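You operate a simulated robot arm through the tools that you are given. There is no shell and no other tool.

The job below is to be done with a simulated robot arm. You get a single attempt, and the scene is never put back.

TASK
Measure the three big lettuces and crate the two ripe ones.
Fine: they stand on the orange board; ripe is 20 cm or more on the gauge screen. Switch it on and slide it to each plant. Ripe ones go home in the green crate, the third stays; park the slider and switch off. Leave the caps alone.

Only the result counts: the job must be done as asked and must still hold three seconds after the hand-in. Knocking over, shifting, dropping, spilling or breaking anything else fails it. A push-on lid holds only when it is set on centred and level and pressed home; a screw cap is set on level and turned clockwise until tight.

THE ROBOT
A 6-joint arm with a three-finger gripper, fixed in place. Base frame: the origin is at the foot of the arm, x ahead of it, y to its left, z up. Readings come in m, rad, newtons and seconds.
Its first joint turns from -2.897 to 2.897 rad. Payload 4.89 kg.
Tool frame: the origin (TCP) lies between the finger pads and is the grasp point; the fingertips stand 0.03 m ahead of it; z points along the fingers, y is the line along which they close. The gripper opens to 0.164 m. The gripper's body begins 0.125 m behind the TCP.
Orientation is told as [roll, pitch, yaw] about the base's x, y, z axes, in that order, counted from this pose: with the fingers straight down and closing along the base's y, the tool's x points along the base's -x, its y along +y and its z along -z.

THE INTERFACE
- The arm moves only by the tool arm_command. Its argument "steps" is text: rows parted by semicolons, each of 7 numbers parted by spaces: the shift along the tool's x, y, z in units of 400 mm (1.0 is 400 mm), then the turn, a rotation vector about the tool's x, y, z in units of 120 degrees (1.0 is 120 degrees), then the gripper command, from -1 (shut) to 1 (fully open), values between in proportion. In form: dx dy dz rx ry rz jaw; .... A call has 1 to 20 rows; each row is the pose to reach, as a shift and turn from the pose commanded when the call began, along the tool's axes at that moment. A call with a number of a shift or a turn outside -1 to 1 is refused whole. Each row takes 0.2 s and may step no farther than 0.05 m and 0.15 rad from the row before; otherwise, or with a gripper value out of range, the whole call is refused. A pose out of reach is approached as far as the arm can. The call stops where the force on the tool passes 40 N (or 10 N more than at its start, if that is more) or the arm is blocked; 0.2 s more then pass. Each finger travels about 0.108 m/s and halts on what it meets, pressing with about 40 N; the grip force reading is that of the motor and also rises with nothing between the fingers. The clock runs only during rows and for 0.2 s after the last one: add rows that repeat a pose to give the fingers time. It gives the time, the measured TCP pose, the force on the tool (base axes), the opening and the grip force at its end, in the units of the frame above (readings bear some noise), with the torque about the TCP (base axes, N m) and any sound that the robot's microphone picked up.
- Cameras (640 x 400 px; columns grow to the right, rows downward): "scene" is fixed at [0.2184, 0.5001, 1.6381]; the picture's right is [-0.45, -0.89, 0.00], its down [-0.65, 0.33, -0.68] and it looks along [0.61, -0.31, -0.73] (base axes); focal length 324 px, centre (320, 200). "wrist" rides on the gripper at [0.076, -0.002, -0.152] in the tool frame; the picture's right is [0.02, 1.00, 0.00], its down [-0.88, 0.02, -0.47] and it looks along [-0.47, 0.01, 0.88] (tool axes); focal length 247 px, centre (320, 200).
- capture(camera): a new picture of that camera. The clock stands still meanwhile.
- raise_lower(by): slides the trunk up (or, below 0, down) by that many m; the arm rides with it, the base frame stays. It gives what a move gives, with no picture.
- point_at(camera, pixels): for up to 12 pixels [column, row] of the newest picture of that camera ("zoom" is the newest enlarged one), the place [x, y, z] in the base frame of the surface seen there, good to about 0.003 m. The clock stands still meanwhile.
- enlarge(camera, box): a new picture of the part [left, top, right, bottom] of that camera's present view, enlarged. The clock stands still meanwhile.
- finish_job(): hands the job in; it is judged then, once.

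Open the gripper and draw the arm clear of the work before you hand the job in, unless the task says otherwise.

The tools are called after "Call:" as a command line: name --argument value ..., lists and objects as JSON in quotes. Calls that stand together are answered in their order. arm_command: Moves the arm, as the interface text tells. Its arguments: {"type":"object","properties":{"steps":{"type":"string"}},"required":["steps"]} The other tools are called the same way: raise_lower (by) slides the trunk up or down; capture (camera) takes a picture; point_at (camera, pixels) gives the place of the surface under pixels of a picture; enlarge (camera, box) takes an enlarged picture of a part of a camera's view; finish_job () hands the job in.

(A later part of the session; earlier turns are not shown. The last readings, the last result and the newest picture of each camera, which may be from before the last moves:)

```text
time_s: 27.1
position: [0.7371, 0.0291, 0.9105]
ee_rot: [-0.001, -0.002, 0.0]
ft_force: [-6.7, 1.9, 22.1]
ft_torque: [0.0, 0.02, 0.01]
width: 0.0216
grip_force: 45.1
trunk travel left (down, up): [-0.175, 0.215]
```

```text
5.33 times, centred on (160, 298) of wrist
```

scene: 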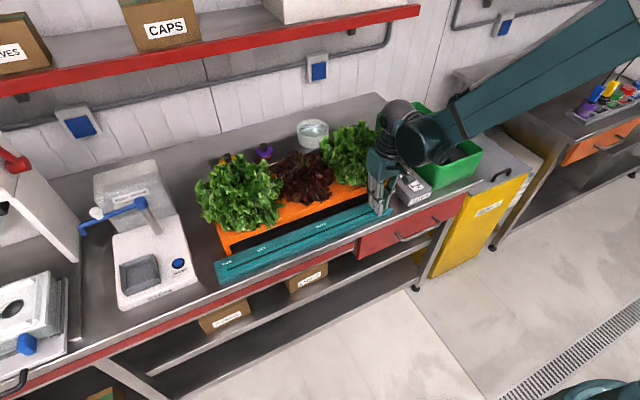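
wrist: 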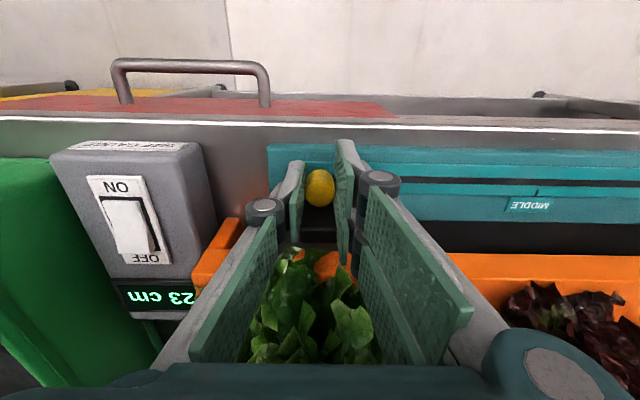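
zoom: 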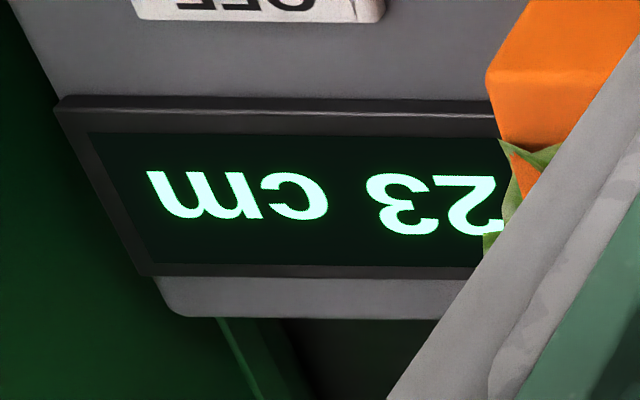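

RIGHT clearly reads 23 cm. I'll slide the knob back toward LEFT (easing up slightly) to re-read that plant with a tighter zoom before parking.

Call:
arm_command --steps "0 0.02 -0.001 0 0 0 -0.9; 0 0.05 -0.001 0 0 0 -0.9; 0 0.08 -0.001 0 0 0 -0.9; 0 0.11 -0.001 0 0 0 -0.9; 0 0.14 -0.001 0 0 0 -0.9; 0 0.18 -0.001 0 0 0 -0.9; 0 0.22 -0.001 0 0 0 -0.9; 0 0.26 -0.001 0 0 0 -0.9; 0 0.3 -0.001 0 0 0 -0.9; 0 0.34 -0.001 0 0 0 -0.9; 0 0.38 -0.001 0 0 0 -0.9; 0 0.42 -0.001 0 0 0 -0.9; 0 0.46 -0.001 0 0 0 -0.9; 0 0.481 -0.001 0 0 0 -0.9; 0 0.481 -0.001 0 0 0 -0.9; 0 0.481 -0.001 0 0 0 -0.9; 0 0.481 -0.001 0 0 0 -0.9; 0 0.481 -0.001 0 0 0 -0.9; 0 0.481 -0.001 0 0 0 -0.9"

Call:
enlarge --camera "scene" --box '[390, 155, 410, 170]'

```text
time_s: 31.1
position: [0.7368, 0.2206, 0.9117]
ee_rot: [0.0, -0.001, -0.001]
ft_force: [3.9, -2.3, -15.8]
ft_torque: [-0.05, -0.03, -0.02]
width: 0.0216
grip_force: 44.9
trunk travel left (down, up): [-0.175, 0.215]
```

```text
16.00 times, centred on (400, 162) of scene
```

zoom: 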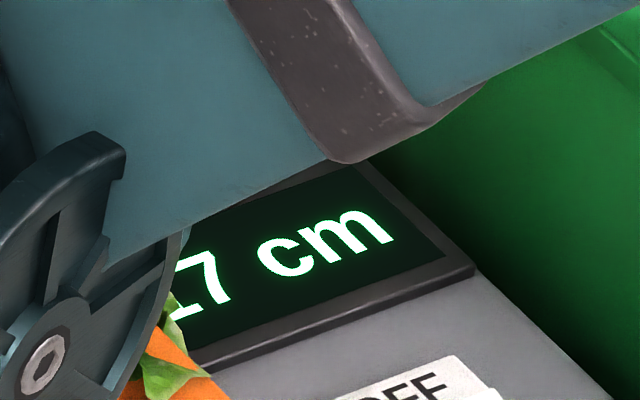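

MIDDLE again shows "17 cm"-like digits. I'll carry on to the LEFT mark and read it in a tight zoom.

Call:
arm_command --steps "0 0.02 0.0008 0 0 0 -0.9; 0 0.05 0.0008 0 0 0 -0.9; 0 0.08 0.0008 0 0 0 -0.9; 0 0.11 0.0008 0 0 0 -0.9; 0 0.14 0.0008 0 0 0 -0.9; 0 0.18 0.0008 0 0 0 -0.9; 0 0.22 0.0008 0 0 0 -0.9; 0 0.26 0.0008 0 0 0 -0.9; 0 0.3 0.0008 0 0 0 -0.9; 0 0.34 0.0008 0 0 0 -0.9; 0 0.38 0.0008 0 0 0 -0.9; 0 0.42 0.0008 0 0 0 -0.9; 0 0.46 0.0008 0 0 0 -0.9; 0 0.478 0.0008 0 0 0 -0.9; 0 0.478 0.0008 0 0 0 -0.9; 0 0.478 0.0008 0 0 0 -0.9; 0 0.478 0.0008 0 0 0 -0.9; 0 0.478 0.0008 0 0 0 -0.9; 0 0.478 0.0008 0 0 0 -0.9"

Call:
enlarge --camera "scene" --box '[390, 155, 410, 170]'

```text
time_s: 35.1
position: [0.7368, 0.413, 0.9125]
ee_rot: [-0.001, -0.004, 0.0]
ft_force: [0.0, -1.8, 7.3]
ft_torque: [-0.1, -0.03, 0.0]
width: 0.0219
grip_force: 44.9
trunk travel left (down, up): [-0.175, 0.215]
stopped in row 19: the force on the tool passed its limit at 40 N (the readings are from after the stop); the commanded pose is now the measured one
```

```text
16.00 times, centred on (400, 162) of scene
```

zoom: 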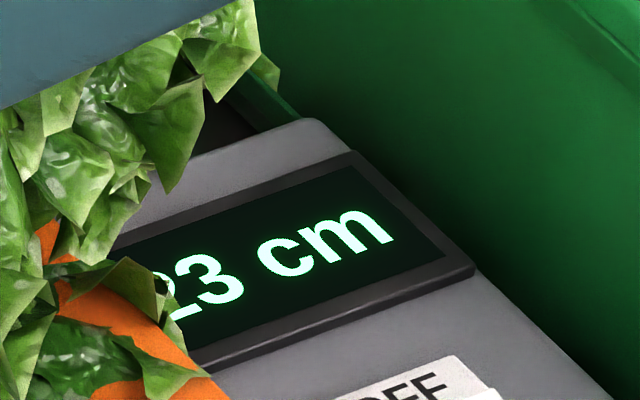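

LEFT reads 23 cm clearly (curve of the 2 visible), so LEFT and RIGHT are ripe and MIDDLE stays. Now I'll slide the knob to PARK at y≈0.5095.

Call:
arm_command --steps "0 0.02 0 0 0 0 -0.9; 0 0.05 0 0 0 0 -0.9; 0 0.08 0 0 0 0 -0.9; 0 0.11 0 0 0 0 -0.9; 0 0.14 0 0 0 0 -0.9; 0 0.17 0 0 0 0 -0.9; 0 0.2 0 0 0 0 -0.9; 0 0.23 0 0 0 0 -0.9; 0 0.241 0 0 0 0 -0.9; 0 0.241 0 0 0 0 -0.9; 0 0.241 0 0 0 0 -0.9"

Call:
capture --camera "wrist"

Call:
enlarge --camera "scene" --box '[180, 190, 300, 290]'

```text
time_s: 37.5
position: [0.7357, 0.51, 0.9128]
ee_rot: [0.0, -0.003, -0.002]
ft_force: [7.1, 1.1, 14.2]
ft_torque: [-0.06, -0.22, -0.03]
width: 0.0215
grip_force: 44.8
trunk travel left (down, up): [-0.175, 0.215]
```

```text
taken
```

wrist: 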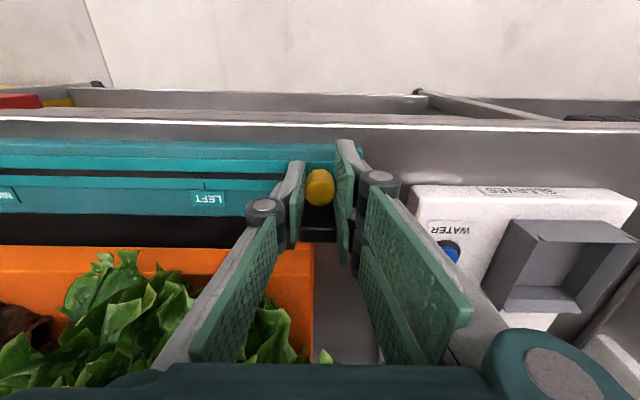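

```text
4.00 times, centred on (240, 240) of scene
```

zoom: 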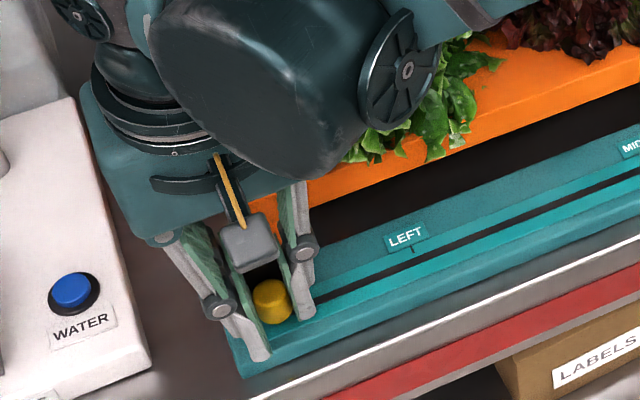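

The knob is back at PARK (TCP y=0.510, same as at first grip). I'll open the jaws gently, rise straight up, and back away.

Call:
arm_command --steps "0 0 0 0 0 0 -0.7; 0 0 0 0 0 0 -0.5; 0 0 0 0 0 0 -0.4; 0 0 -0.05 0 0 0 -0.4; 0 0 -0.12 0 0 0 -0.4; 0.03 0 -0.22 0 0 0 -0.4; 0.1 -0.03 -0.3 0 0 0 0; 0.18 -0.06 -0.34 0 0 0 0.5; 0.28 -0.1 -0.34 0 0 0 1; 0.38 -0.14 -0.34 0 0 0 1; 0.46 -0.18 -0.34 0 0 0 1"

Call:
capture --camera "scene"

Call:
enlarge --camera "scene" --box '[180, 190, 300, 290]'

```text
time_s: 39.9
position: [0.5517, 0.4381, 1.0467]
ee_rot: [0.0, -0.002, -0.001]
ft_force: [1.0, 1.7, -0.8]
ft_torque: [-0.1, 0.15, 0.0]
width: 0.164
grip_force: 0.1
trunk travel left (down, up): [-0.175, 0.215]
```

```text
taken
```

scene: 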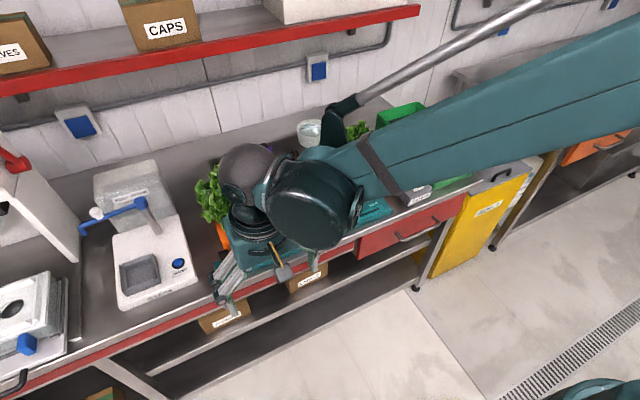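

```text
4.00 times, centred on (240, 240) of scene
```

zoom: 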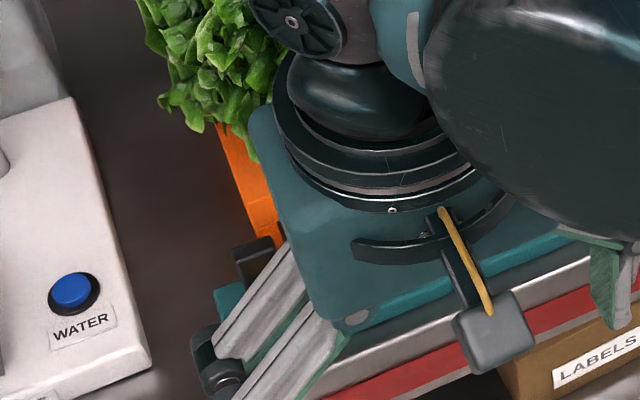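

The slider is released at PARK. Now I'll tilt the tool outward about 45° here to look at the plants from a low side angle.

Call:
arm_command --steps "0.02 0 0 0 -0.065 0 1; 0.04 0 0 0 -0.13 0 1; 0.06 0 0 0 -0.195 0 1; 0.08 0 0.02 0 -0.26 0 1; 0.1 0 0.04 0 -0.325 0 1; 0.12 0 0.06 0 -0.39 0 1"

Call:
capture --camera "wrist"

```text
time_s: 41.3
position: [0.5055, 0.4342, 1.0225]
ee_rot: [0.002, -0.822, -0.005]
ft_force: [0.4, -1.3, 0.8]
ft_torque: [0.16, 0.06, 0.19]
width: 0.1639
grip_force: 0.2
trunk travel left (down, up): [-0.175, 0.215]
```

```text
taken
```

wrist: 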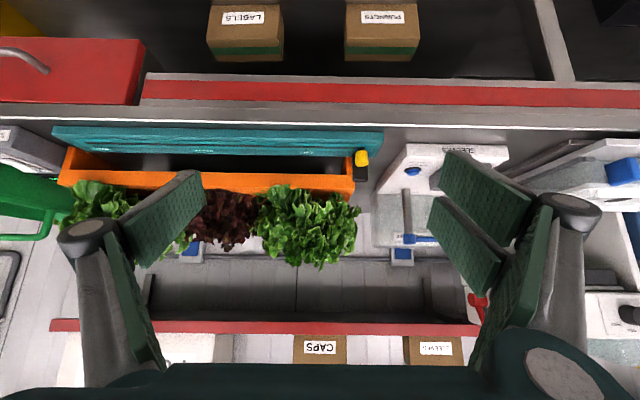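

I now see the plants from the front (upside down). I'll enlarge the board and the space beneath it.

Call:
enlarge --camera "wrist" --box '[200, 120, 380, 280]'

Call:
enlarge --camera "wrist" --box '[50, 120, 230, 260]'

```text
2.50 times, centred on (290, 200) of wrist
```

zoom: 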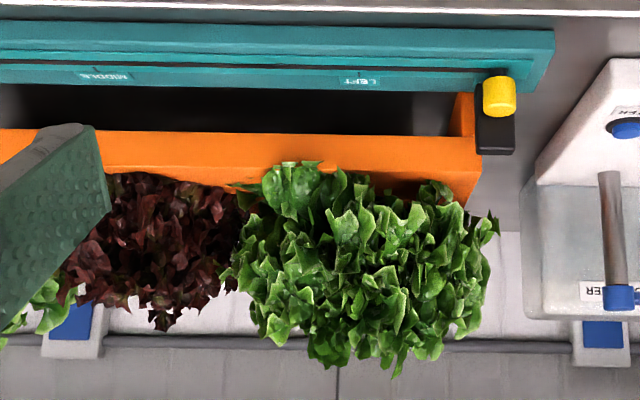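

```text
2.86 times, centred on (140, 190) of wrist
```

zoom: 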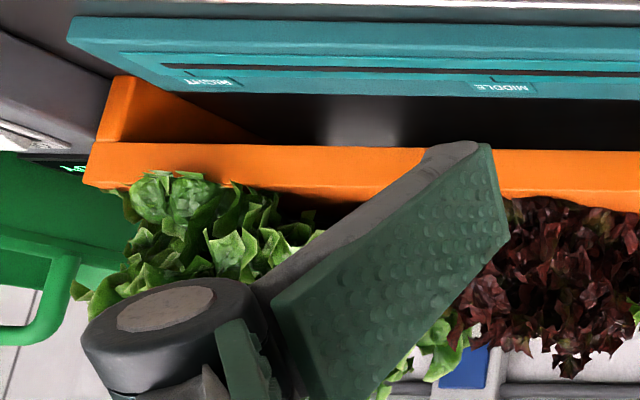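

The leaves hide the base of the plants; I need a lower angle. I'll lower about 0.11 m and tilt to near-horizontal view, staying in front of the bench.

Call:
arm_command --steps "0.05 0 0.047 0 -0.04 0 1; 0.1 0 0.094 0 -0.08 0 1; 0.15 0 0.14 0 -0.12 0 1; 0.2014 0 0.187 0 -0.16 0 1"

Call:
capture --camera "wrist"

Call:
enlarge --camera "wrist" --box '[190, 110, 390, 235]'

```text
time_s: 42.3
position: [0.5213, 0.4778, 0.9846]
ee_rot: [0.002, -1.15, -0.004]
ft_force: [0.2, -1.1, 0.5]
ft_torque: [0.06, 0.07, 0.11]
width: 0.1639
grip_force: 0.2
out of reach, approached as far as the arm can: row 3, 4
trunk travel left (down, up): [-0.175, 0.215]
```

```text
taken
```

wrist: 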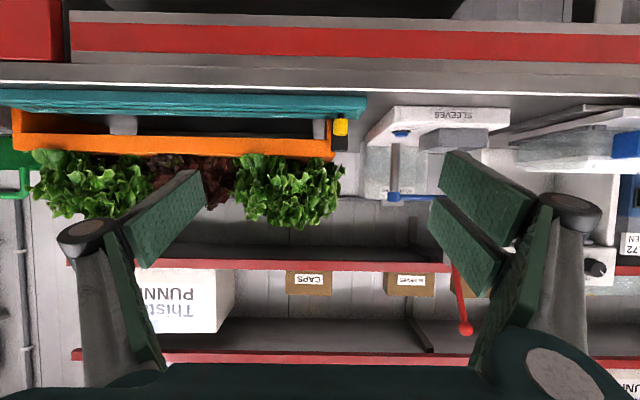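

```text
3.20 times, centred on (290, 172) of wrist
```

zoom: 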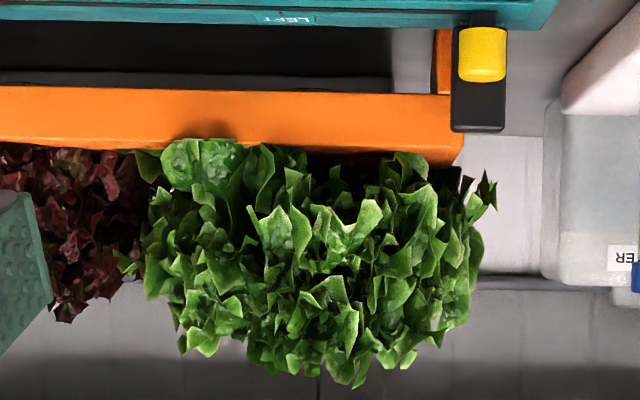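

Light grey patches appear under the board at (122,125) and (318,130). I'll check what they are.

Call:
point_at --camera "wrist" --pixels '[[122, 125], [318, 130], [122, 118], [220, 135], [220, 125], [95, 127], [60, 127], [285, 190], [255, 165], [310, 160]]'

Call:
enlarge --camera "wrist" --box '[0, 90, 200, 215]'

```text
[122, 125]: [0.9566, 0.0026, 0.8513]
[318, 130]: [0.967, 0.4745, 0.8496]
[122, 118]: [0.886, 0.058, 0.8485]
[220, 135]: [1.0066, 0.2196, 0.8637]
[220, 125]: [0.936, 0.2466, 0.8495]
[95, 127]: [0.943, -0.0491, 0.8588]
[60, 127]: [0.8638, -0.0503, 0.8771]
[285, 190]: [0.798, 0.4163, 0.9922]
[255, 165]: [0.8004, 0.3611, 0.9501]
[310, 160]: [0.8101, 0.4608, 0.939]
```

```text
3.20 times, centred on (100, 152) of wrist
```

zoom: 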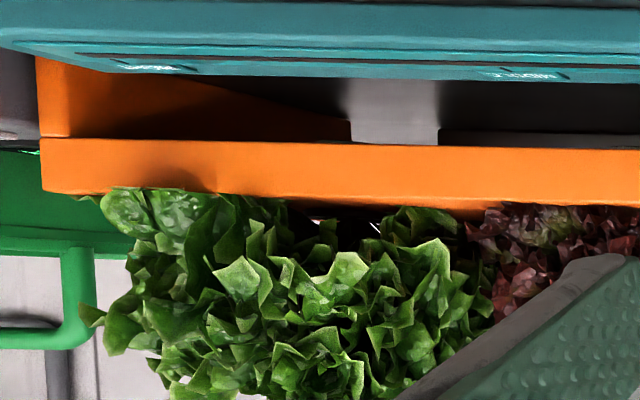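

Those patches are just bench surface; no plug is visible below the skirt from here. I'll return to a downward tool pose at height, over the left plant, to view the plants from above.

Call:
arm_command --steps "-0.0807 -0.0156 -0.0224 0 0.0687 0 1; -0.1614 -0.0312 -0.0448 0 0.1374 0 1; -0.2421 -0.0468 -0.0672 0 0.2061 0 1; -0.3228 -0.0625 -0.0896 0 0.2748 0 1; -0.4035 -0.078 -0.112 0 0.3435 0 1; -0.4842 -0.0937 -0.1344 0 0.4122 0 1; -0.5649 -0.109 -0.1568 0 0.4809 0 1; -0.6455 -0.125 -0.179 0 0.5496 0 1"

Call:
capture --camera "wrist"

Call:
capture --camera "scene"

```text
time_s: 44.1
position: [0.5589, 0.4259, 1.2498]
ee_rot: [-0.001, -0.003, 0.0]
ft_force: [-1.2, 0.5, 0.6]
ft_torque: [-0.02, -0.23, -0.04]
width: 0.1637
grip_force: 0.0
trunk travel left (down, up): [-0.175, 0.215]
```

```text
taken
```

wrist: 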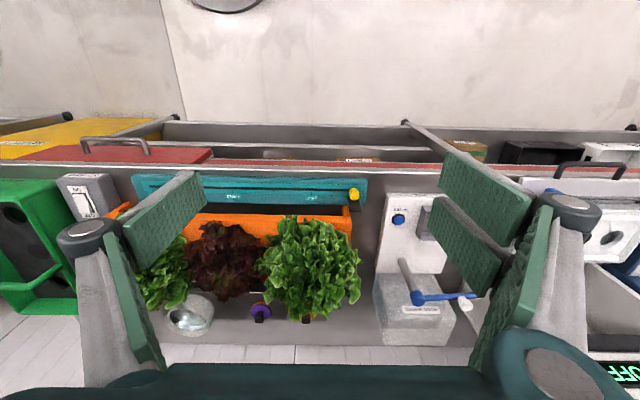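

```text
taken
```

scene: 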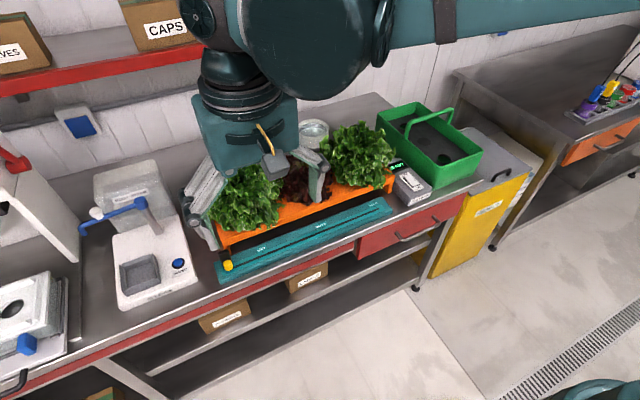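

The slider is parked, screens fine. I'll move forward over the plants to get a top view including the items behind them.

Call:
arm_command --steps "-0.1 -0.05 0 0 0 0 1; -0.2 -0.1 0 0 0 0 1; -0.3 -0.15 0 0 0 0 1; -0.4 -0.2 0 0 0 0 1; -0.5 -0.25 0 0 0 0 1; -0.55 -0.3 0 0 0 0 1"

Call:
capture --camera "wrist"

Call:
enlarge --camera "wrist" --box '[190, 100, 450, 270]'

```text
time_s: 45.5
position: [0.7785, 0.3087, 1.2503]
ee_rot: [0.0, -0.005, 0.001]
ft_force: [-0.6, 0.5, 0.3]
ft_torque: [-0.14, -0.06, -0.01]
width: 0.1638
grip_force: 0.2
trunk travel left (down, up): [-0.175, 0.215]
```

```text
taken
```

wrist: 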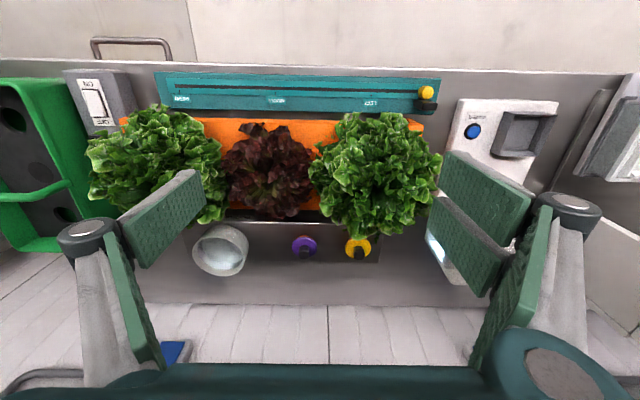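

```text
2.35 times, centred on (320, 185) of wrist
```

zoom: 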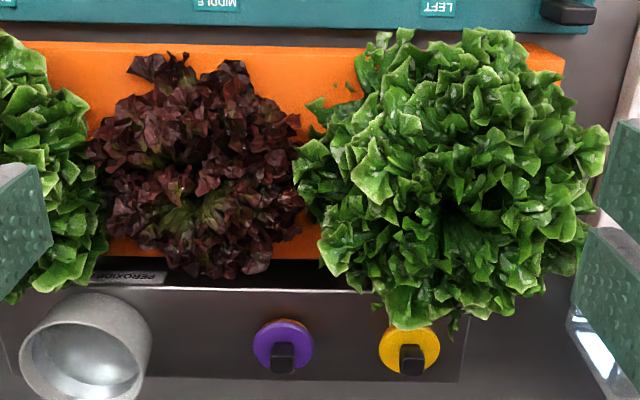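

A good top view now: left plant centre near zoom (450,170), board back edge near row 260, purple and yellow caps at rows ~345. I'll measure these.

Call:
point_at --camera "zoom" --pixels '[[455, 170], [310, 175], [600, 170], [460, 40], [410, 315], [300, 70], [300, 255], [285, 330], [410, 345], [195, 170], [545, 60], [400, 290]]'

Call:
point_at --camera "wrist" --pixels '[[155, 160], [90, 160], [222, 160], [155, 110], [155, 215], [275, 170], [230, 165], [318, 165], [275, 130], [270, 215], [220, 235], [222, 268]]'

```text
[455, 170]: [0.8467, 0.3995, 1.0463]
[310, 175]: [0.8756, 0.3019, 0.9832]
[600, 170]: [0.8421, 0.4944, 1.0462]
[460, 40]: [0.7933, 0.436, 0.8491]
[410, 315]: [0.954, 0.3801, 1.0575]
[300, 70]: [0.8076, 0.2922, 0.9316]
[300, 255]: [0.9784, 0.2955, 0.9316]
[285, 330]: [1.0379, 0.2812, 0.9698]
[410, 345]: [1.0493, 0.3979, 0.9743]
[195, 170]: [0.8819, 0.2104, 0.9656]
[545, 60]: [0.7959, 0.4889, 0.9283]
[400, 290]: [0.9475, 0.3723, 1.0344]
```

```text
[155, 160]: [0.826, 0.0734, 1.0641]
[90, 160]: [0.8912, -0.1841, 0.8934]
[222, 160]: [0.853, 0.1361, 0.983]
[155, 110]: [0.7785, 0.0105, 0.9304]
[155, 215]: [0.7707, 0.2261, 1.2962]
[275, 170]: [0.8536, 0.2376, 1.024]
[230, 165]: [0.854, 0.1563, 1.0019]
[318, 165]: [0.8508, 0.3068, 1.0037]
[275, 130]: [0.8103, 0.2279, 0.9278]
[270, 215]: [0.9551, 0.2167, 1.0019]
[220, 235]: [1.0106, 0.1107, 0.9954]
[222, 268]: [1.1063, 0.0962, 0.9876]
```

Board top is z≈0.931, spanning x≈0.795–0.98; plants sit at x≈0.885, y≈0.41/0.22/0.03. Before planning, I'll measure the overhead shelf and the wall positions for clearance, using the scene camera.

Call:
point_at --camera "scene" --pixels '[[412, 14], [330, 32], [100, 78], [20, 92], [318, 70], [80, 125], [400, 95], [385, 45], [340, 110], [440, 90]]'

Call:
enlarge --camera "scene" --box '[370, 90, 490, 195]'

```text
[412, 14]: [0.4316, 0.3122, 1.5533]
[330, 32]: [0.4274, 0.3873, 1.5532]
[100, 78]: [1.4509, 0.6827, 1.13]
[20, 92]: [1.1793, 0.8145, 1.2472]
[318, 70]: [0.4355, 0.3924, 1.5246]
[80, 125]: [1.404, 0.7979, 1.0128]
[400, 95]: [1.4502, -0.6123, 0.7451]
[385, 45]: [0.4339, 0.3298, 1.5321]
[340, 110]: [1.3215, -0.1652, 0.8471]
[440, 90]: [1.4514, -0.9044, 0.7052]
```

```text
3.81 times, centred on (430, 142) of scene
```

zoom: 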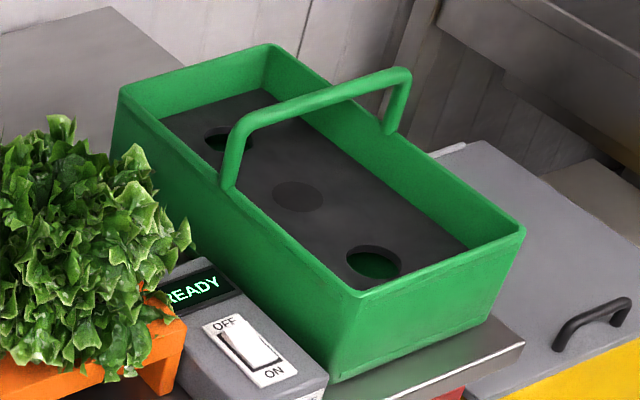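

The wall is far back (x≈1.45) and the shelf edge at x≈1.18. The far crate hole at x≈1.02 is at radius ~1.06, so I'll test reach at safe height over the crate first.

Call:
arm_command --steps "0 -0.11 0 0 0 0 1; 0 -0.22 0 0 0 0 1; 0 -0.33 0 0 0 0 1; 0 -0.44 0 0 0 0 1; 0 -0.55 0 0 0 0 1; 0 -0.66 0 0 0 0 1; 0 -0.77 0 0 0 0 1; 0 -0.88 0 0 0 0 1; 0 -0.99 0 0 0 0 1"

Call:
arm_command --steps "-0.1 -0.06 0 0 0 0 1; -0.2 -0.12 0 0 0 0 1; -0.3 -0.18 0 0 0 0 1; -0.4 -0.24 0 0 0 0 1; -0.5 -0.3 0 0 0 0 1; -0.58 -0.36 0 0 0 0 1; -0.615 -0.42 0 0 0 0 1; -0.615 -0.48 0 0 0 0 1"

Call:
capture --camera "scene"

Call:
capture --camera "wrist"

```text
time_s: 47.5
position: [0.7807, -0.0923, 1.2496]
ee_rot: [0.0, -0.005, 0.001]
ft_force: [-0.2, 2.0, 1.2]
ft_torque: [-0.21, 0.02, -0.02]
width: 0.1639
grip_force: 0.0
trunk travel left (down, up): [-0.175, 0.215]
```

```text
time_s: 49.3
position: [1.0248, -0.2814, 1.2505]
ee_rot: [0.001, -0.003, 0.001]
ft_force: [0.1, 0.5, -0.8]
ft_torque: [-0.13, 0.07, -0.02]
width: 0.164
grip_force: 0.1
trunk travel left (down, up): [-0.175, 0.215]
```

```text
taken
```

scene: 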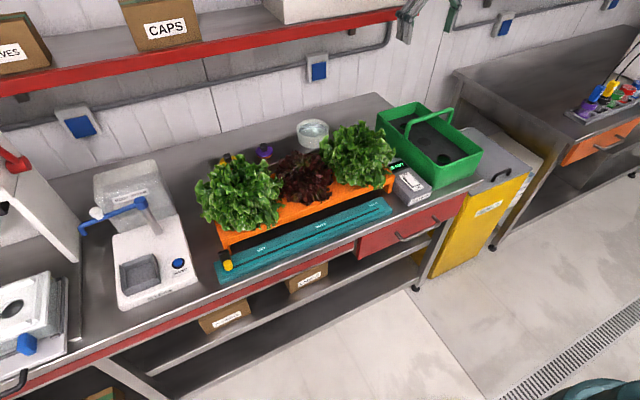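

```text
taken
```

wrist: 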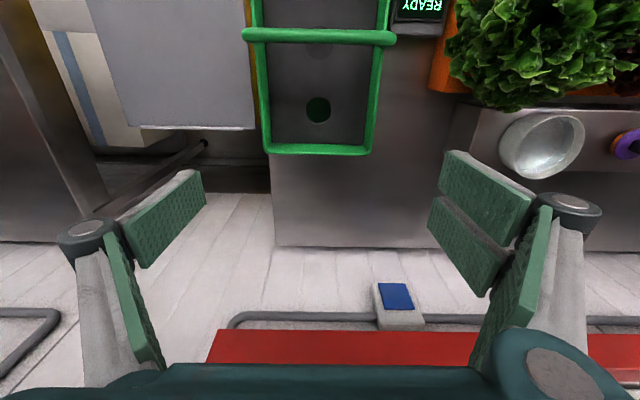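

Reach at (1.025,−0.281,1.25) works. From this view I'll measure the far hole at (318,110) and crate edges, then test how low I can get here.

Call:
enlarge --camera "wrist" --box '[240, 20, 400, 160]'

Call:
point_at --camera "zoom" --pixels '[[275, 362], [340, 362], [312, 312], [312, 405], [255, 362], [365, 362], [320, 130], [200, 66], [470, 66], [120, 400], [520, 400]]'

Call:
point_at --camera "wrist" --pixels '[[306, 109], [331, 109], [318, 97], [318, 123], [320, 50], [320, 35], [268, 152], [369, 152], [318, 153], [318, 140]]'

```text
2.86 times, centred on (320, 90) of wrist
```

zoom: 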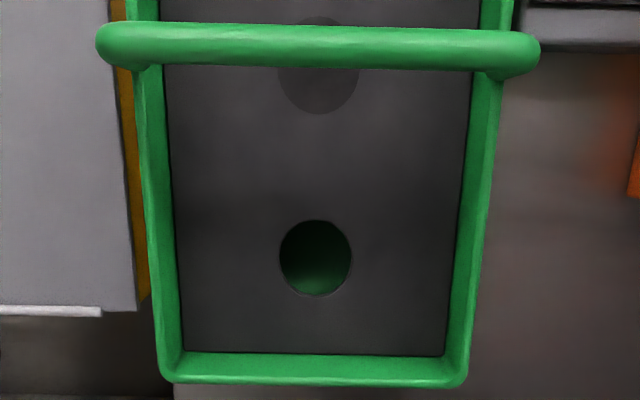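

```text
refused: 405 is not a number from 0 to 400
```

```text
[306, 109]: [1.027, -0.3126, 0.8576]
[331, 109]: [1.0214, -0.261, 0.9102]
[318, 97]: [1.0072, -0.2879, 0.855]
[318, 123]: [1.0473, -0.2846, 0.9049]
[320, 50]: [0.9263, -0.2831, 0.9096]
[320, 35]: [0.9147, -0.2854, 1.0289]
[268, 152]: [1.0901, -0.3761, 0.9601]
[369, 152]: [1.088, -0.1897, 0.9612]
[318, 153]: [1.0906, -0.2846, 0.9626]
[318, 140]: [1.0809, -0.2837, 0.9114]
```

I'll measure the far hole rim on the zoom (hole spans 279–351 × 220–297).

Call:
point_at --camera "zoom" --pixels '[[275, 258], [355, 258], [315, 216], [315, 301], [318, 65], [278, 75], [360, 75], [318, 116], [205, 340], [430, 340], [315, 352], [165, 200]]'

Call:
arm_command --steps "0 0 0.1 0 0 0 1; 0 0 0.2 0 0 0 1; 0 0 0.3 0 0 0 1; 0 0 0.375 0 0 0 1; 0 0 0.375 0 0 0 1"

```text
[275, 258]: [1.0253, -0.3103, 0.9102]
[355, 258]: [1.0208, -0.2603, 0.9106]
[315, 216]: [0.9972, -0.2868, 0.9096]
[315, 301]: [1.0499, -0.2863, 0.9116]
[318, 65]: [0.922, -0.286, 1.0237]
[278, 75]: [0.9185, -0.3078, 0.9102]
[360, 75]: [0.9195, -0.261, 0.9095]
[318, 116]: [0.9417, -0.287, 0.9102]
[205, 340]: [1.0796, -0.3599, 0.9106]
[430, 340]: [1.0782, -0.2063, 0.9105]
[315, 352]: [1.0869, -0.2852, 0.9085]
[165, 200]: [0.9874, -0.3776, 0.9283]
```

```text
time_s: 50.5
position: [1.0245, -0.2836, 1.1019]
ee_rot: [0.0, -0.005, 0.0]
ft_force: [1.1, 0.0, -0.7]
ft_torque: [0.03, 0.06, -0.02]
width: 0.164
grip_force: 0.0
trunk travel left (down, up): [-0.175, 0.215]
```

Far hole centre ≈(1.0236,−0.285), diameter ~5 cm, plate z=0.910. Reach is fine at z=1.10; I'll test down to z≈1.01 (tips stay above the crate rim at 0.962).

Call:
arm_command --steps "0 0 0.08 0 0 0 1; 0 0 0.16 0 0 0 1; 0 0 0.225 0 0 0 1; 0 0 0.225 0 0 0 1"

```text
time_s: 51.5
position: [1.0263, -0.282, 1.0107]
ee_rot: [0.0, -0.004, 0.001]
ft_force: [0.3, -0.8, -0.9]
ft_torque: [0.03, 0.04, -0.02]
width: 0.1641
grip_force: 0.1
trunk travel left (down, up): [-0.175, 0.215]
```

Reach is fine here. I'll rise and move to above the RIGHT plant for a close top view before gripping it.

Call:
arm_command --steps "0 0 -0.12 0 0 0 1; 0 0 -0.24 0 0 0 1; 0 0 -0.36 0 0 0 1; 0 0 -0.48 0 0 0 1; 0 0 -0.6 0 0 0 1; 0.07 0.09 -0.6 0 0 0 1; 0.14 0.18 -0.6 0 0 0 1; 0.21 0.27 -0.6 0 0 0 1; 0.28 0.36 -0.6 0 0 0 1; 0.35 0.45 -0.6 0 0 0 1; 0.42 0.54 -0.6 0 0 0 1; 0.49 0.63 -0.6 0 0 0 1; 0.56 0.72 -0.6 0 0 0 1; 0.565 0.78 -0.6 0 0 0 1"

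Call:
capture --camera "wrist"

Call:
enlarge --camera "wrist" --box '[210, 80, 430, 220]'

```text
time_s: 54.5
position: [0.7987, 0.0281, 1.2486]
ee_rot: [-0.001, -0.004, 0.001]
ft_force: [0.2, 0.6, 0.5]
ft_torque: [0.06, -0.12, 0.01]
width: 0.1639
grip_force: 0.1
trunk travel left (down, up): [-0.175, 0.215]
```

```text
taken
```

wrist: 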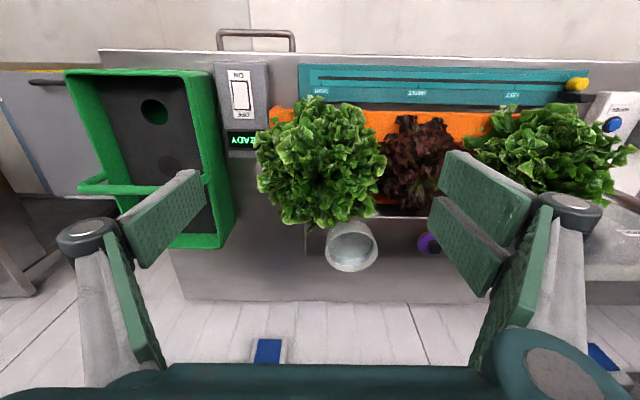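

```text
2.86 times, centred on (320, 150) of wrist
```

zoom: 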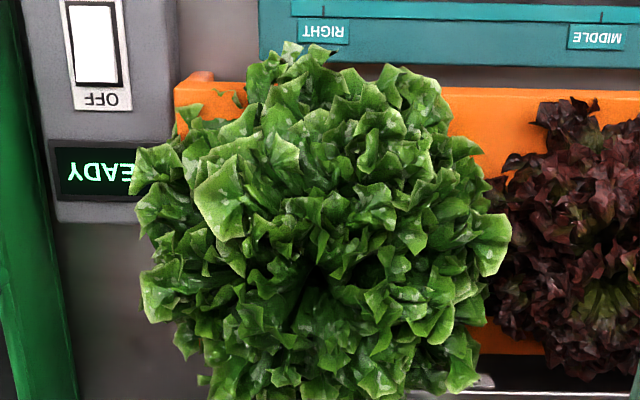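

The plant's heart appears as a dark hollow near zoom (318,275). I'll measure the hollow and leaf outline.

Call:
point_at --camera "zoom" --pixels '[[318, 275], [312, 285], [325, 268], [145, 220], [505, 240], [320, 60], [320, 395], [280, 180], [360, 180], [450, 330], [200, 330], [440, 120]]'

```text
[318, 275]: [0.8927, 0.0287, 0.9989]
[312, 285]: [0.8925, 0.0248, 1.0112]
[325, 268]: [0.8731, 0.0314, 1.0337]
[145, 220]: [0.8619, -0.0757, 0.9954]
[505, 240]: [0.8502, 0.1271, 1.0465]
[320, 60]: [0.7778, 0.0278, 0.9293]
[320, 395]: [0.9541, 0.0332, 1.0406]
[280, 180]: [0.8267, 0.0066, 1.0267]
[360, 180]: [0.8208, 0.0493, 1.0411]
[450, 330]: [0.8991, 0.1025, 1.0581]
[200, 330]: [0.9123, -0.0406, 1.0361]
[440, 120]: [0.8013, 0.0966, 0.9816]
```

The heart is near (0.888,0.029). I'll centre the open gripper over it at (0.887,0.029) and descend so tips are just above the leaf tops (~1.06).

Call:
arm_command --steps "-0.07 0.002 0 0 0 0 1; -0.14 0.002 0.05 0 0 0 1; -0.22 0.002 0.1 0 0 0 1; -0.22 0.002 0.2 0 0 0 1; -0.22 0.002 0.29 0 0 0 1; -0.22 0.002 0.345 0 0 0 1; -0.22 0.002 0.345 0 0 0 1"

Call:
enlarge --camera "scene" --box '[280, 70, 440, 220]'

Call:
capture --camera "wrist"

```text
time_s: 56.1
position: [0.8889, 0.0307, 1.1133]
ee_rot: [0.0, -0.004, 0.0]
ft_force: [0.5, 0.2, -0.5]
ft_torque: [0.0, 0.02, -0.03]
width: 0.1641
grip_force: 0.0
trunk travel left (down, up): [-0.175, 0.215]
```

```text
2.67 times, centred on (360, 145) of scene
```

zoom: 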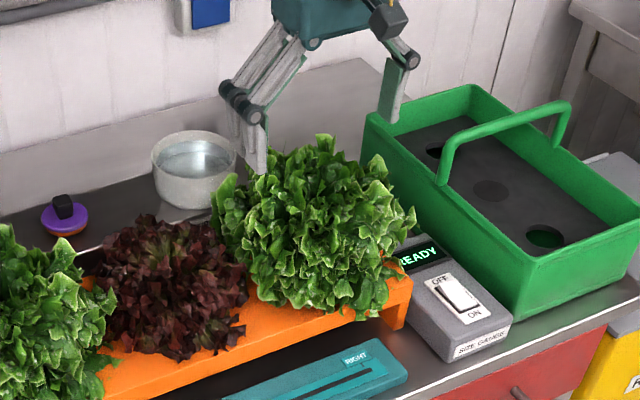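

```text
taken
```

wrist: 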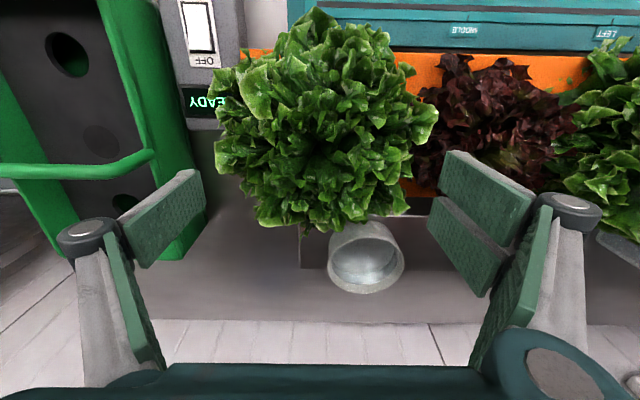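

The plant is between the opened fingers. I'll descend slowly about 5 cm, watching for contact forces.

Call:
arm_command --steps "0 0 0.025 0 0 0 1; 0 0 0.05 0 0 0 1; 0 0 0.075 0 0 0 1; 0 0 0.1 0 0 0 1; 0 0 0.125 0 0 0 1; 0 0 0.125 0 0 0 1"

Call:
enlarge --camera "scene" --box '[280, 70, 440, 220]'

```text
time_s: 57.5
position: [0.8878, 0.0297, 1.063]
ee_rot: [0.001, -0.006, 0.0]
ft_force: [0.0, -0.3, -0.2]
ft_torque: [-0.04, -0.01, 0.03]
width: 0.1638
grip_force: 0.1
trunk travel left (down, up): [-0.175, 0.215]
```

```text
2.67 times, centred on (360, 145) of scene
```

zoom: 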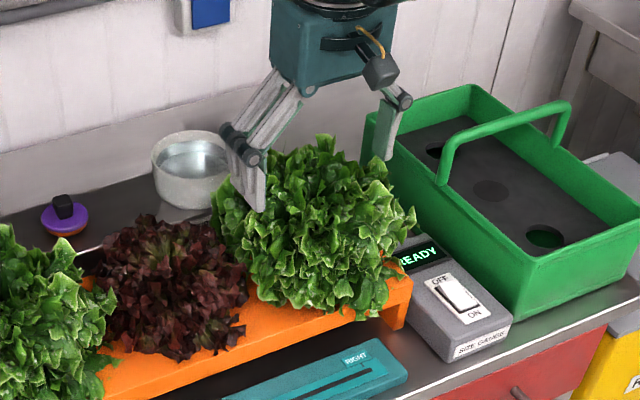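

No contact so far with tips at z≈1.03. I'll continue slowly to TCP z≈0.985.

Call:
arm_command --steps "0 0 0.025 0 0 0 1; 0 0 0.05 0 0 0 1; 0 0 0.075 0 0 0 1; 0 0 0.1 0 0 0 1; 0 0 0.125 0 0 0 1; 0 0 0.15 0 0 0 1; 0 0 0.175 0 0 0 1; 0 0 0.195 0 0 0 1; 0 0 0.195 0 0 0 1"

Call:
enlarge --camera "scene" --box '[280, 70, 440, 220]'

Call:
capture --camera "wrist"

```text
time_s: 59.5
position: [0.8875, 0.0301, 0.9846]
ee_rot: [0.0, -0.005, -0.001]
ft_force: [0.7, 0.0, 0.1]
ft_torque: [0.0, 0.03, 0.01]
width: 0.164
grip_force: 0.0
trunk travel left (down, up): [-0.175, 0.215]
```

```text
2.67 times, centred on (360, 145) of scene
```

zoom: 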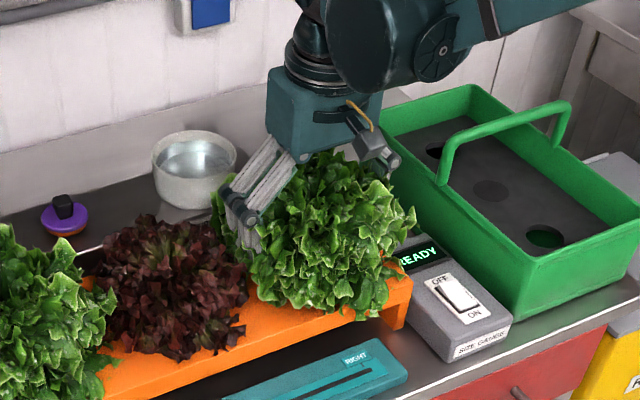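

```text
taken
```

wrist: 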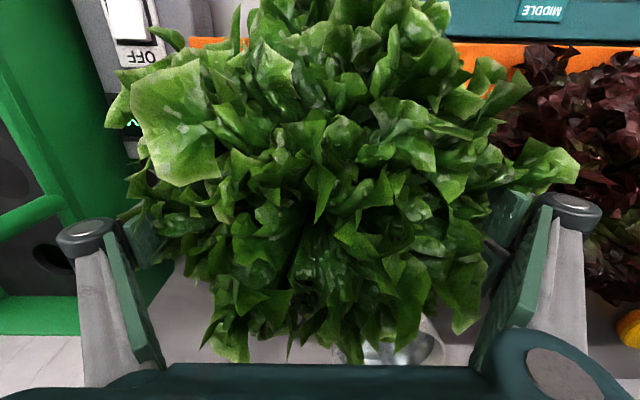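

Still no force, so outer leaves are soft. I'll close the jaws gradually to find the width at which they meet the plant's core.

Call:
arm_command --steps "0 0 0 0 0 0 0.7; 0 0 0 0 0 0 0.5; 0 0 0 0 0 0 0.3; 0 0 0 0 0 0 0.1; 0 0 0 0 0 0 0; 0 0 0 0 0 0 0"

```text
time_s: 60.9
position: [0.8883, 0.0298, 0.985]
ee_rot: [0.002, -0.007, 0.001]
ft_force: [-0.1, 0.3, -0.1]
ft_torque: [0.01, 0.02, 0.01]
width: 0.082
grip_force: 0.0
trunk travel left (down, up): [-0.175, 0.215]
```

At 0.082 m there's still nothing. I'll keep closing in small increments.

Call:
arm_command --steps "0 0 0 0 0 0 -0.1; 0 0 0 0 0 0 -0.2; 0 0 0 0 0 0 -0.3; 0 0 0 0 0 0 -0.3"

```text
time_s: 61.9
position: [0.8886, 0.0307, 0.985]
ee_rot: [0.001, -0.006, 0.0]
ft_force: [0.9, 1.8, 2.6]
ft_torque: [0.05, -0.01, -0.01]
width: 0.0658
grip_force: 40.2
trunk travel left (down, up): [-0.175, 0.215]
```

The fingers met the core at 0.066 m with 40 N grip. I'll lift straight up 6 cm slowly and look.

Call:
arm_command --steps "0 0 0 0 0 0 -0.4; 0 0 -0.02 0 0 0 -0.4; 0 0 -0.045 0 0 0 -0.4; 0 0 -0.07 0 0 0 -0.4; 0 0 -0.1 0 0 0 -0.4; 0 0 -0.13 0 0 0 -0.4; 0 0 -0.16 0 0 0 -0.4"

Call:
enlarge --camera "scene" --box '[280, 70, 440, 220]'

```text
time_s: 63.5
position: [0.8889, 0.0308, 1.0484]
ee_rot: [-0.001, -0.003, 0.0]
ft_force: [0.3, 0.2, -2.3]
ft_torque: [0.01, 0.04, 0.01]
width: 0.0656
grip_force: 40.0
trunk travel left (down, up): [-0.175, 0.215]
```

```text
2.67 times, centred on (360, 145) of scene
```

zoom: 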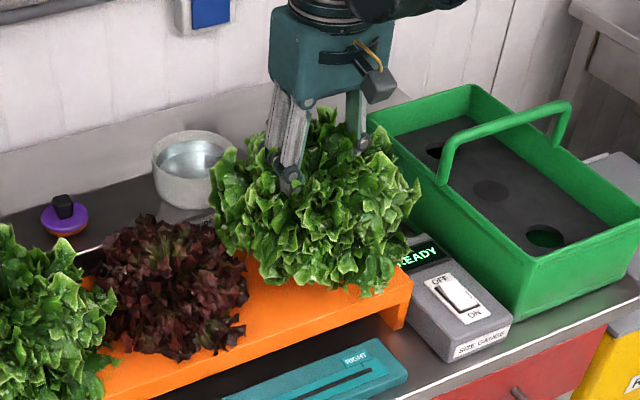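

The plant is rising with the gripper (about 2.3 N weight). I'll lift another ~14 cm and inspect its underside and the empty board hole.

Call:
arm_command --steps "0 0 -0.05 0 0 0 -0.4; 0 0 -0.1 0 0 0 -0.4; 0 0 -0.16 0 0 0 -0.4; 0 0 -0.22 0 0 0 -0.4; 0 0 -0.28 0 0 0 -0.4; 0 0 -0.35 0 0 0 -0.4; 0 0 -0.35 0 0 0 -0.4"

Call:
capture --camera "scene"

Call:
enlarge --camera "scene" --box '[280, 40, 440, 220]'

Call:
capture --camera "wrist"

```text
time_s: 65.1
position: [0.888, 0.0298, 1.1885]
ee_rot: [0.001, -0.006, 0.001]
ft_force: [-0.5, 0.1, -0.8]
ft_torque: [0.01, -0.03, 0.02]
width: 0.0661
grip_force: 40.0
trunk travel left (down, up): [-0.175, 0.215]
```

```text
taken
```

scene: 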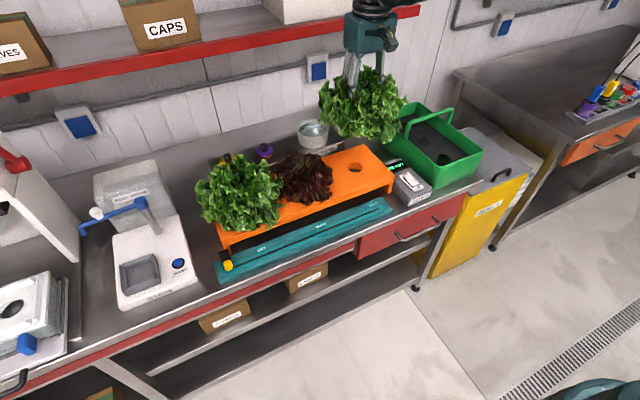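

```text
2.22 times, centred on (360, 130) of scene
```

zoom: 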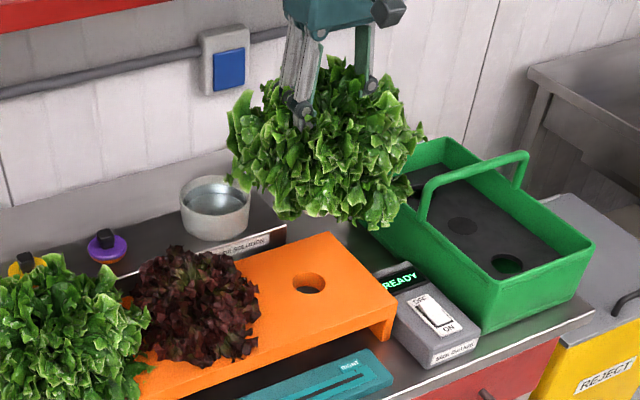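

```text
taken
```

wrist: 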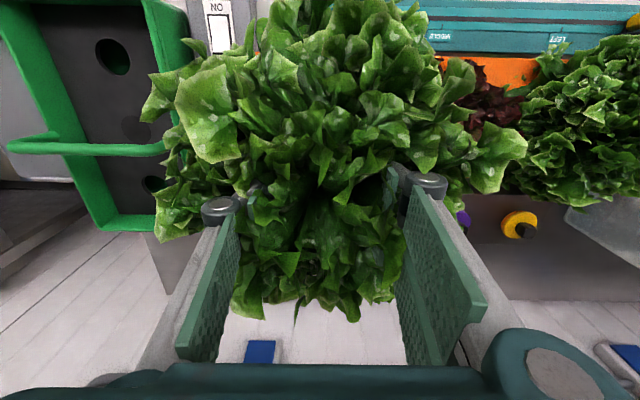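

The plant is out; the board shows its empty hole at zoom (308,283). Measuring the hole gives the plug's offset relative to my grip centre.

Call:
enlarge --camera "scene" --box '[335, 145, 385, 185]'

```text
10.00 times, centred on (360, 165) of scene
```

zoom: 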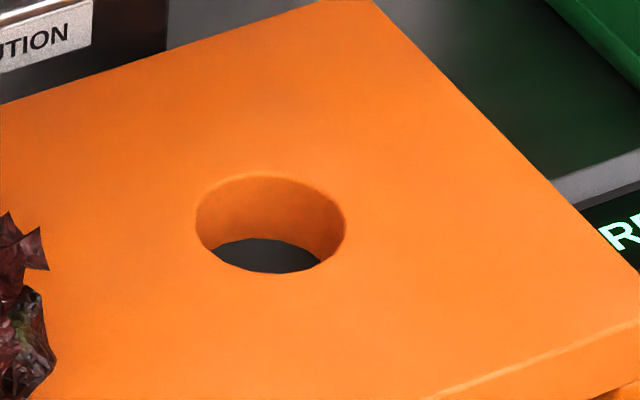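

Hole rim spans x 195–346, y 172–274 in this zoom. I'll measure just outside the rim at four points and the lower rim.

Call:
point_at --camera "zoom" --pixels '[[191, 218], [350, 228], [270, 168], [270, 278], [215, 185], [330, 262], [212, 262], [325, 185], [270, 255], [270, 230], [240, 245], [300, 245]]'

```text
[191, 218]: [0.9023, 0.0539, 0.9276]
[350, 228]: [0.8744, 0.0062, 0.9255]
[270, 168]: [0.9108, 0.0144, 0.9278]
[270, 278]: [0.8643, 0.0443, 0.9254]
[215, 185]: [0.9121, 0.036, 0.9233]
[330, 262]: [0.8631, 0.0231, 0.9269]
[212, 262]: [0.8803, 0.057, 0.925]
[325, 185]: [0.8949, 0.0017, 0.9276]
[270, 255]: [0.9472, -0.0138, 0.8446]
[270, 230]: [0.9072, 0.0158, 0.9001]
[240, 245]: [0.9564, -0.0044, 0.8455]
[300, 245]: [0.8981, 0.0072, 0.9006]
```

The hole centre (0.8876,0.0295) matches my grip centre, so the plug is centred on the TCP. I'll raise and shift the plant so the scene camera can see both crate holes for precise measurement.

Call:
arm_command --steps "0 0.05 -0.05 0 0 0 -0.4; 0 0.1 -0.1 0 0 0 -0.4; 0 0.15 -0.15 0 0 0 -0.4; 0 0.2 -0.2 0 0 0 -0.4"

Call:
enlarge --camera "scene" --box '[385, 105, 435, 140]'

```text
time_s: 66.1
position: [0.8889, 0.1108, 1.2705]
ee_rot: [0.002, -0.006, -0.001]
ft_force: [0.2, 0.2, -2.5]
ft_torque: [0.02, 0.02, -0.01]
width: 0.0658
grip_force: 39.9
trunk travel left (down, up): [-0.175, 0.215]
```

```text
11.43 times, centred on (410, 122) of scene
```

zoom: 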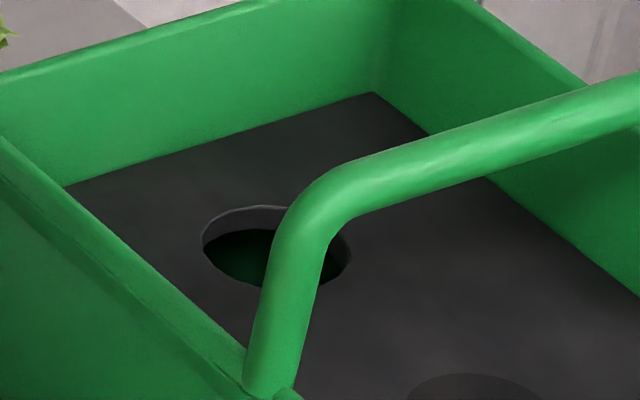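

The far hole is partly behind the handle, but much of its rim is visible. I'll sample rim points and plate corners.

Call:
point_at --camera "zoom" --pixels '[[197, 240], [357, 256], [222, 212], [334, 285], [250, 202], [204, 262], [350, 235], [225, 280], [375, 97], [70, 190], [480, 376], [475, 185]]'

Call:
enlarge --camera "scene" --box '[420, 140, 470, 175]'

```text
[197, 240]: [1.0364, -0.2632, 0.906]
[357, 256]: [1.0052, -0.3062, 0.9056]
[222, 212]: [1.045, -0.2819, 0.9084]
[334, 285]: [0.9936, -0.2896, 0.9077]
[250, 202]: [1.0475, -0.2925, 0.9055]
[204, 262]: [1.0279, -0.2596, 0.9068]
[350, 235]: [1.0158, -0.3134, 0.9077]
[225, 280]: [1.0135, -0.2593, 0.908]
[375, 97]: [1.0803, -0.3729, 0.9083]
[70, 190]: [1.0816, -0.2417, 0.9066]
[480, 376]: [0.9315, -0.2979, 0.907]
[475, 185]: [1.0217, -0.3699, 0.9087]
```

```text
11.43 times, centred on (445, 158) of scene
```

zoom: 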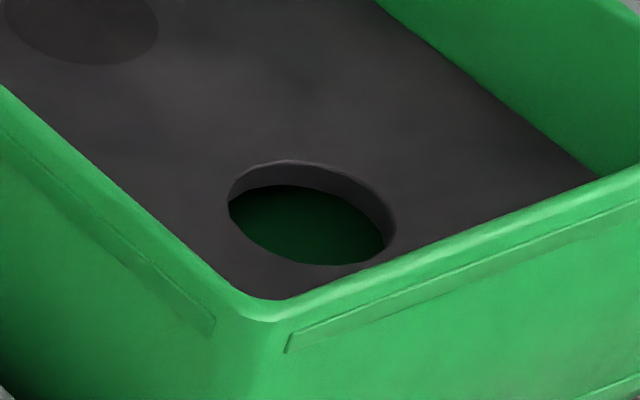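

Far hole centre averages (1.022,−0.2856). Now I'll sample the near hole rim in this zoom.

Call:
point_at --camera "zoom" --pixels '[[224, 200], [400, 232], [285, 156], [335, 270], [245, 170], [385, 258], [240, 235], [375, 185], [340, 165], [280, 260], [80, 68], [160, 25]]'

```text
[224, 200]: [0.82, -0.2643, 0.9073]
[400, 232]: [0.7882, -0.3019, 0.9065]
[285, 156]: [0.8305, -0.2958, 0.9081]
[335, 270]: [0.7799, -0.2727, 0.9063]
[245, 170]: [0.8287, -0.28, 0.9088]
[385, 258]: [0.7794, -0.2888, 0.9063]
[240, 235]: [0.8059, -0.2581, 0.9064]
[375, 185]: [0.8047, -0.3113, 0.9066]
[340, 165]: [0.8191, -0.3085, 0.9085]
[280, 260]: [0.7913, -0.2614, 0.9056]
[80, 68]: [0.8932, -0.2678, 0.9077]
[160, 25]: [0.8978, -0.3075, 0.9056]
```

Near hole centre is (0.8047,−0.2843), far hole (1.0215,−0.285), plate z≈0.907, so seated TCP height should be ≈0.966. I'll carry the plant at height to above the far hole.

Call:
arm_command --steps "-0.0368 -0.11 0 0 0 0 -0.4; -0.0737 -0.22 0 0 0 0 -0.4; -0.1105 -0.33 0 0 0 0 -0.4; -0.1473 -0.44 0 0 0 0 -0.4; -0.1842 -0.55 0 0 0 0 -0.4; -0.221 -0.66 0 0 0 0 -0.4; -0.2578 -0.77 0 0 0 0 -0.4; -0.2947 -0.88 0.02 0 0 0 -0.4; -0.3315 -0.9895 0.05 0 0 0 -0.4; -0.3315 -0.9895 0.05 0 0 0 -0.4"

Call:
capture --camera "scene"

Call:
capture --camera "wrist"

```text
time_s: 68.3
position: [1.0205, -0.2879, 1.2472]
ee_rot: [0.0, -0.004, -0.002]
ft_force: [0.3, -0.9, -3.0]
ft_torque: [0.14, 0.12, -0.01]
width: 0.0659
grip_force: 40.0
trunk travel left (down, up): [-0.175, 0.215]
```

```text
taken
```

scene: 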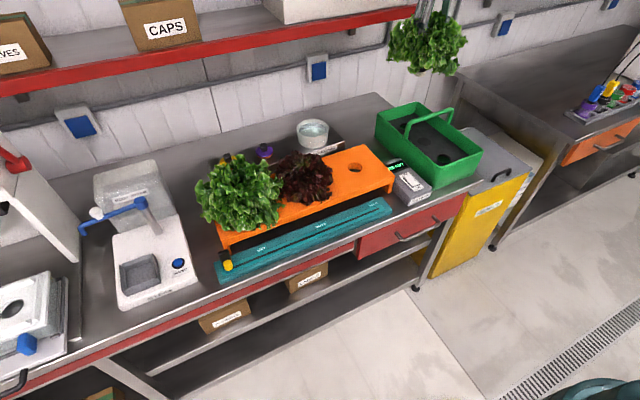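

```text
taken
```

wrist: 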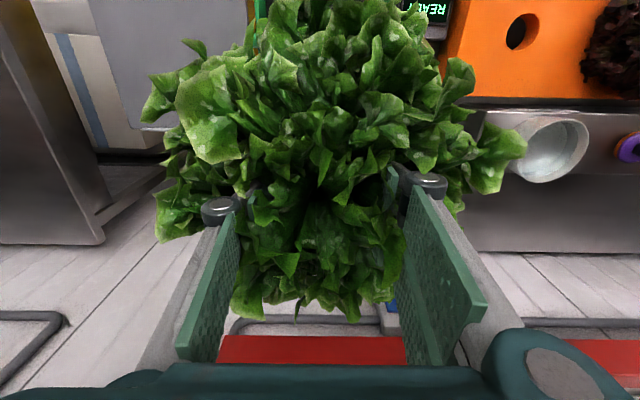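

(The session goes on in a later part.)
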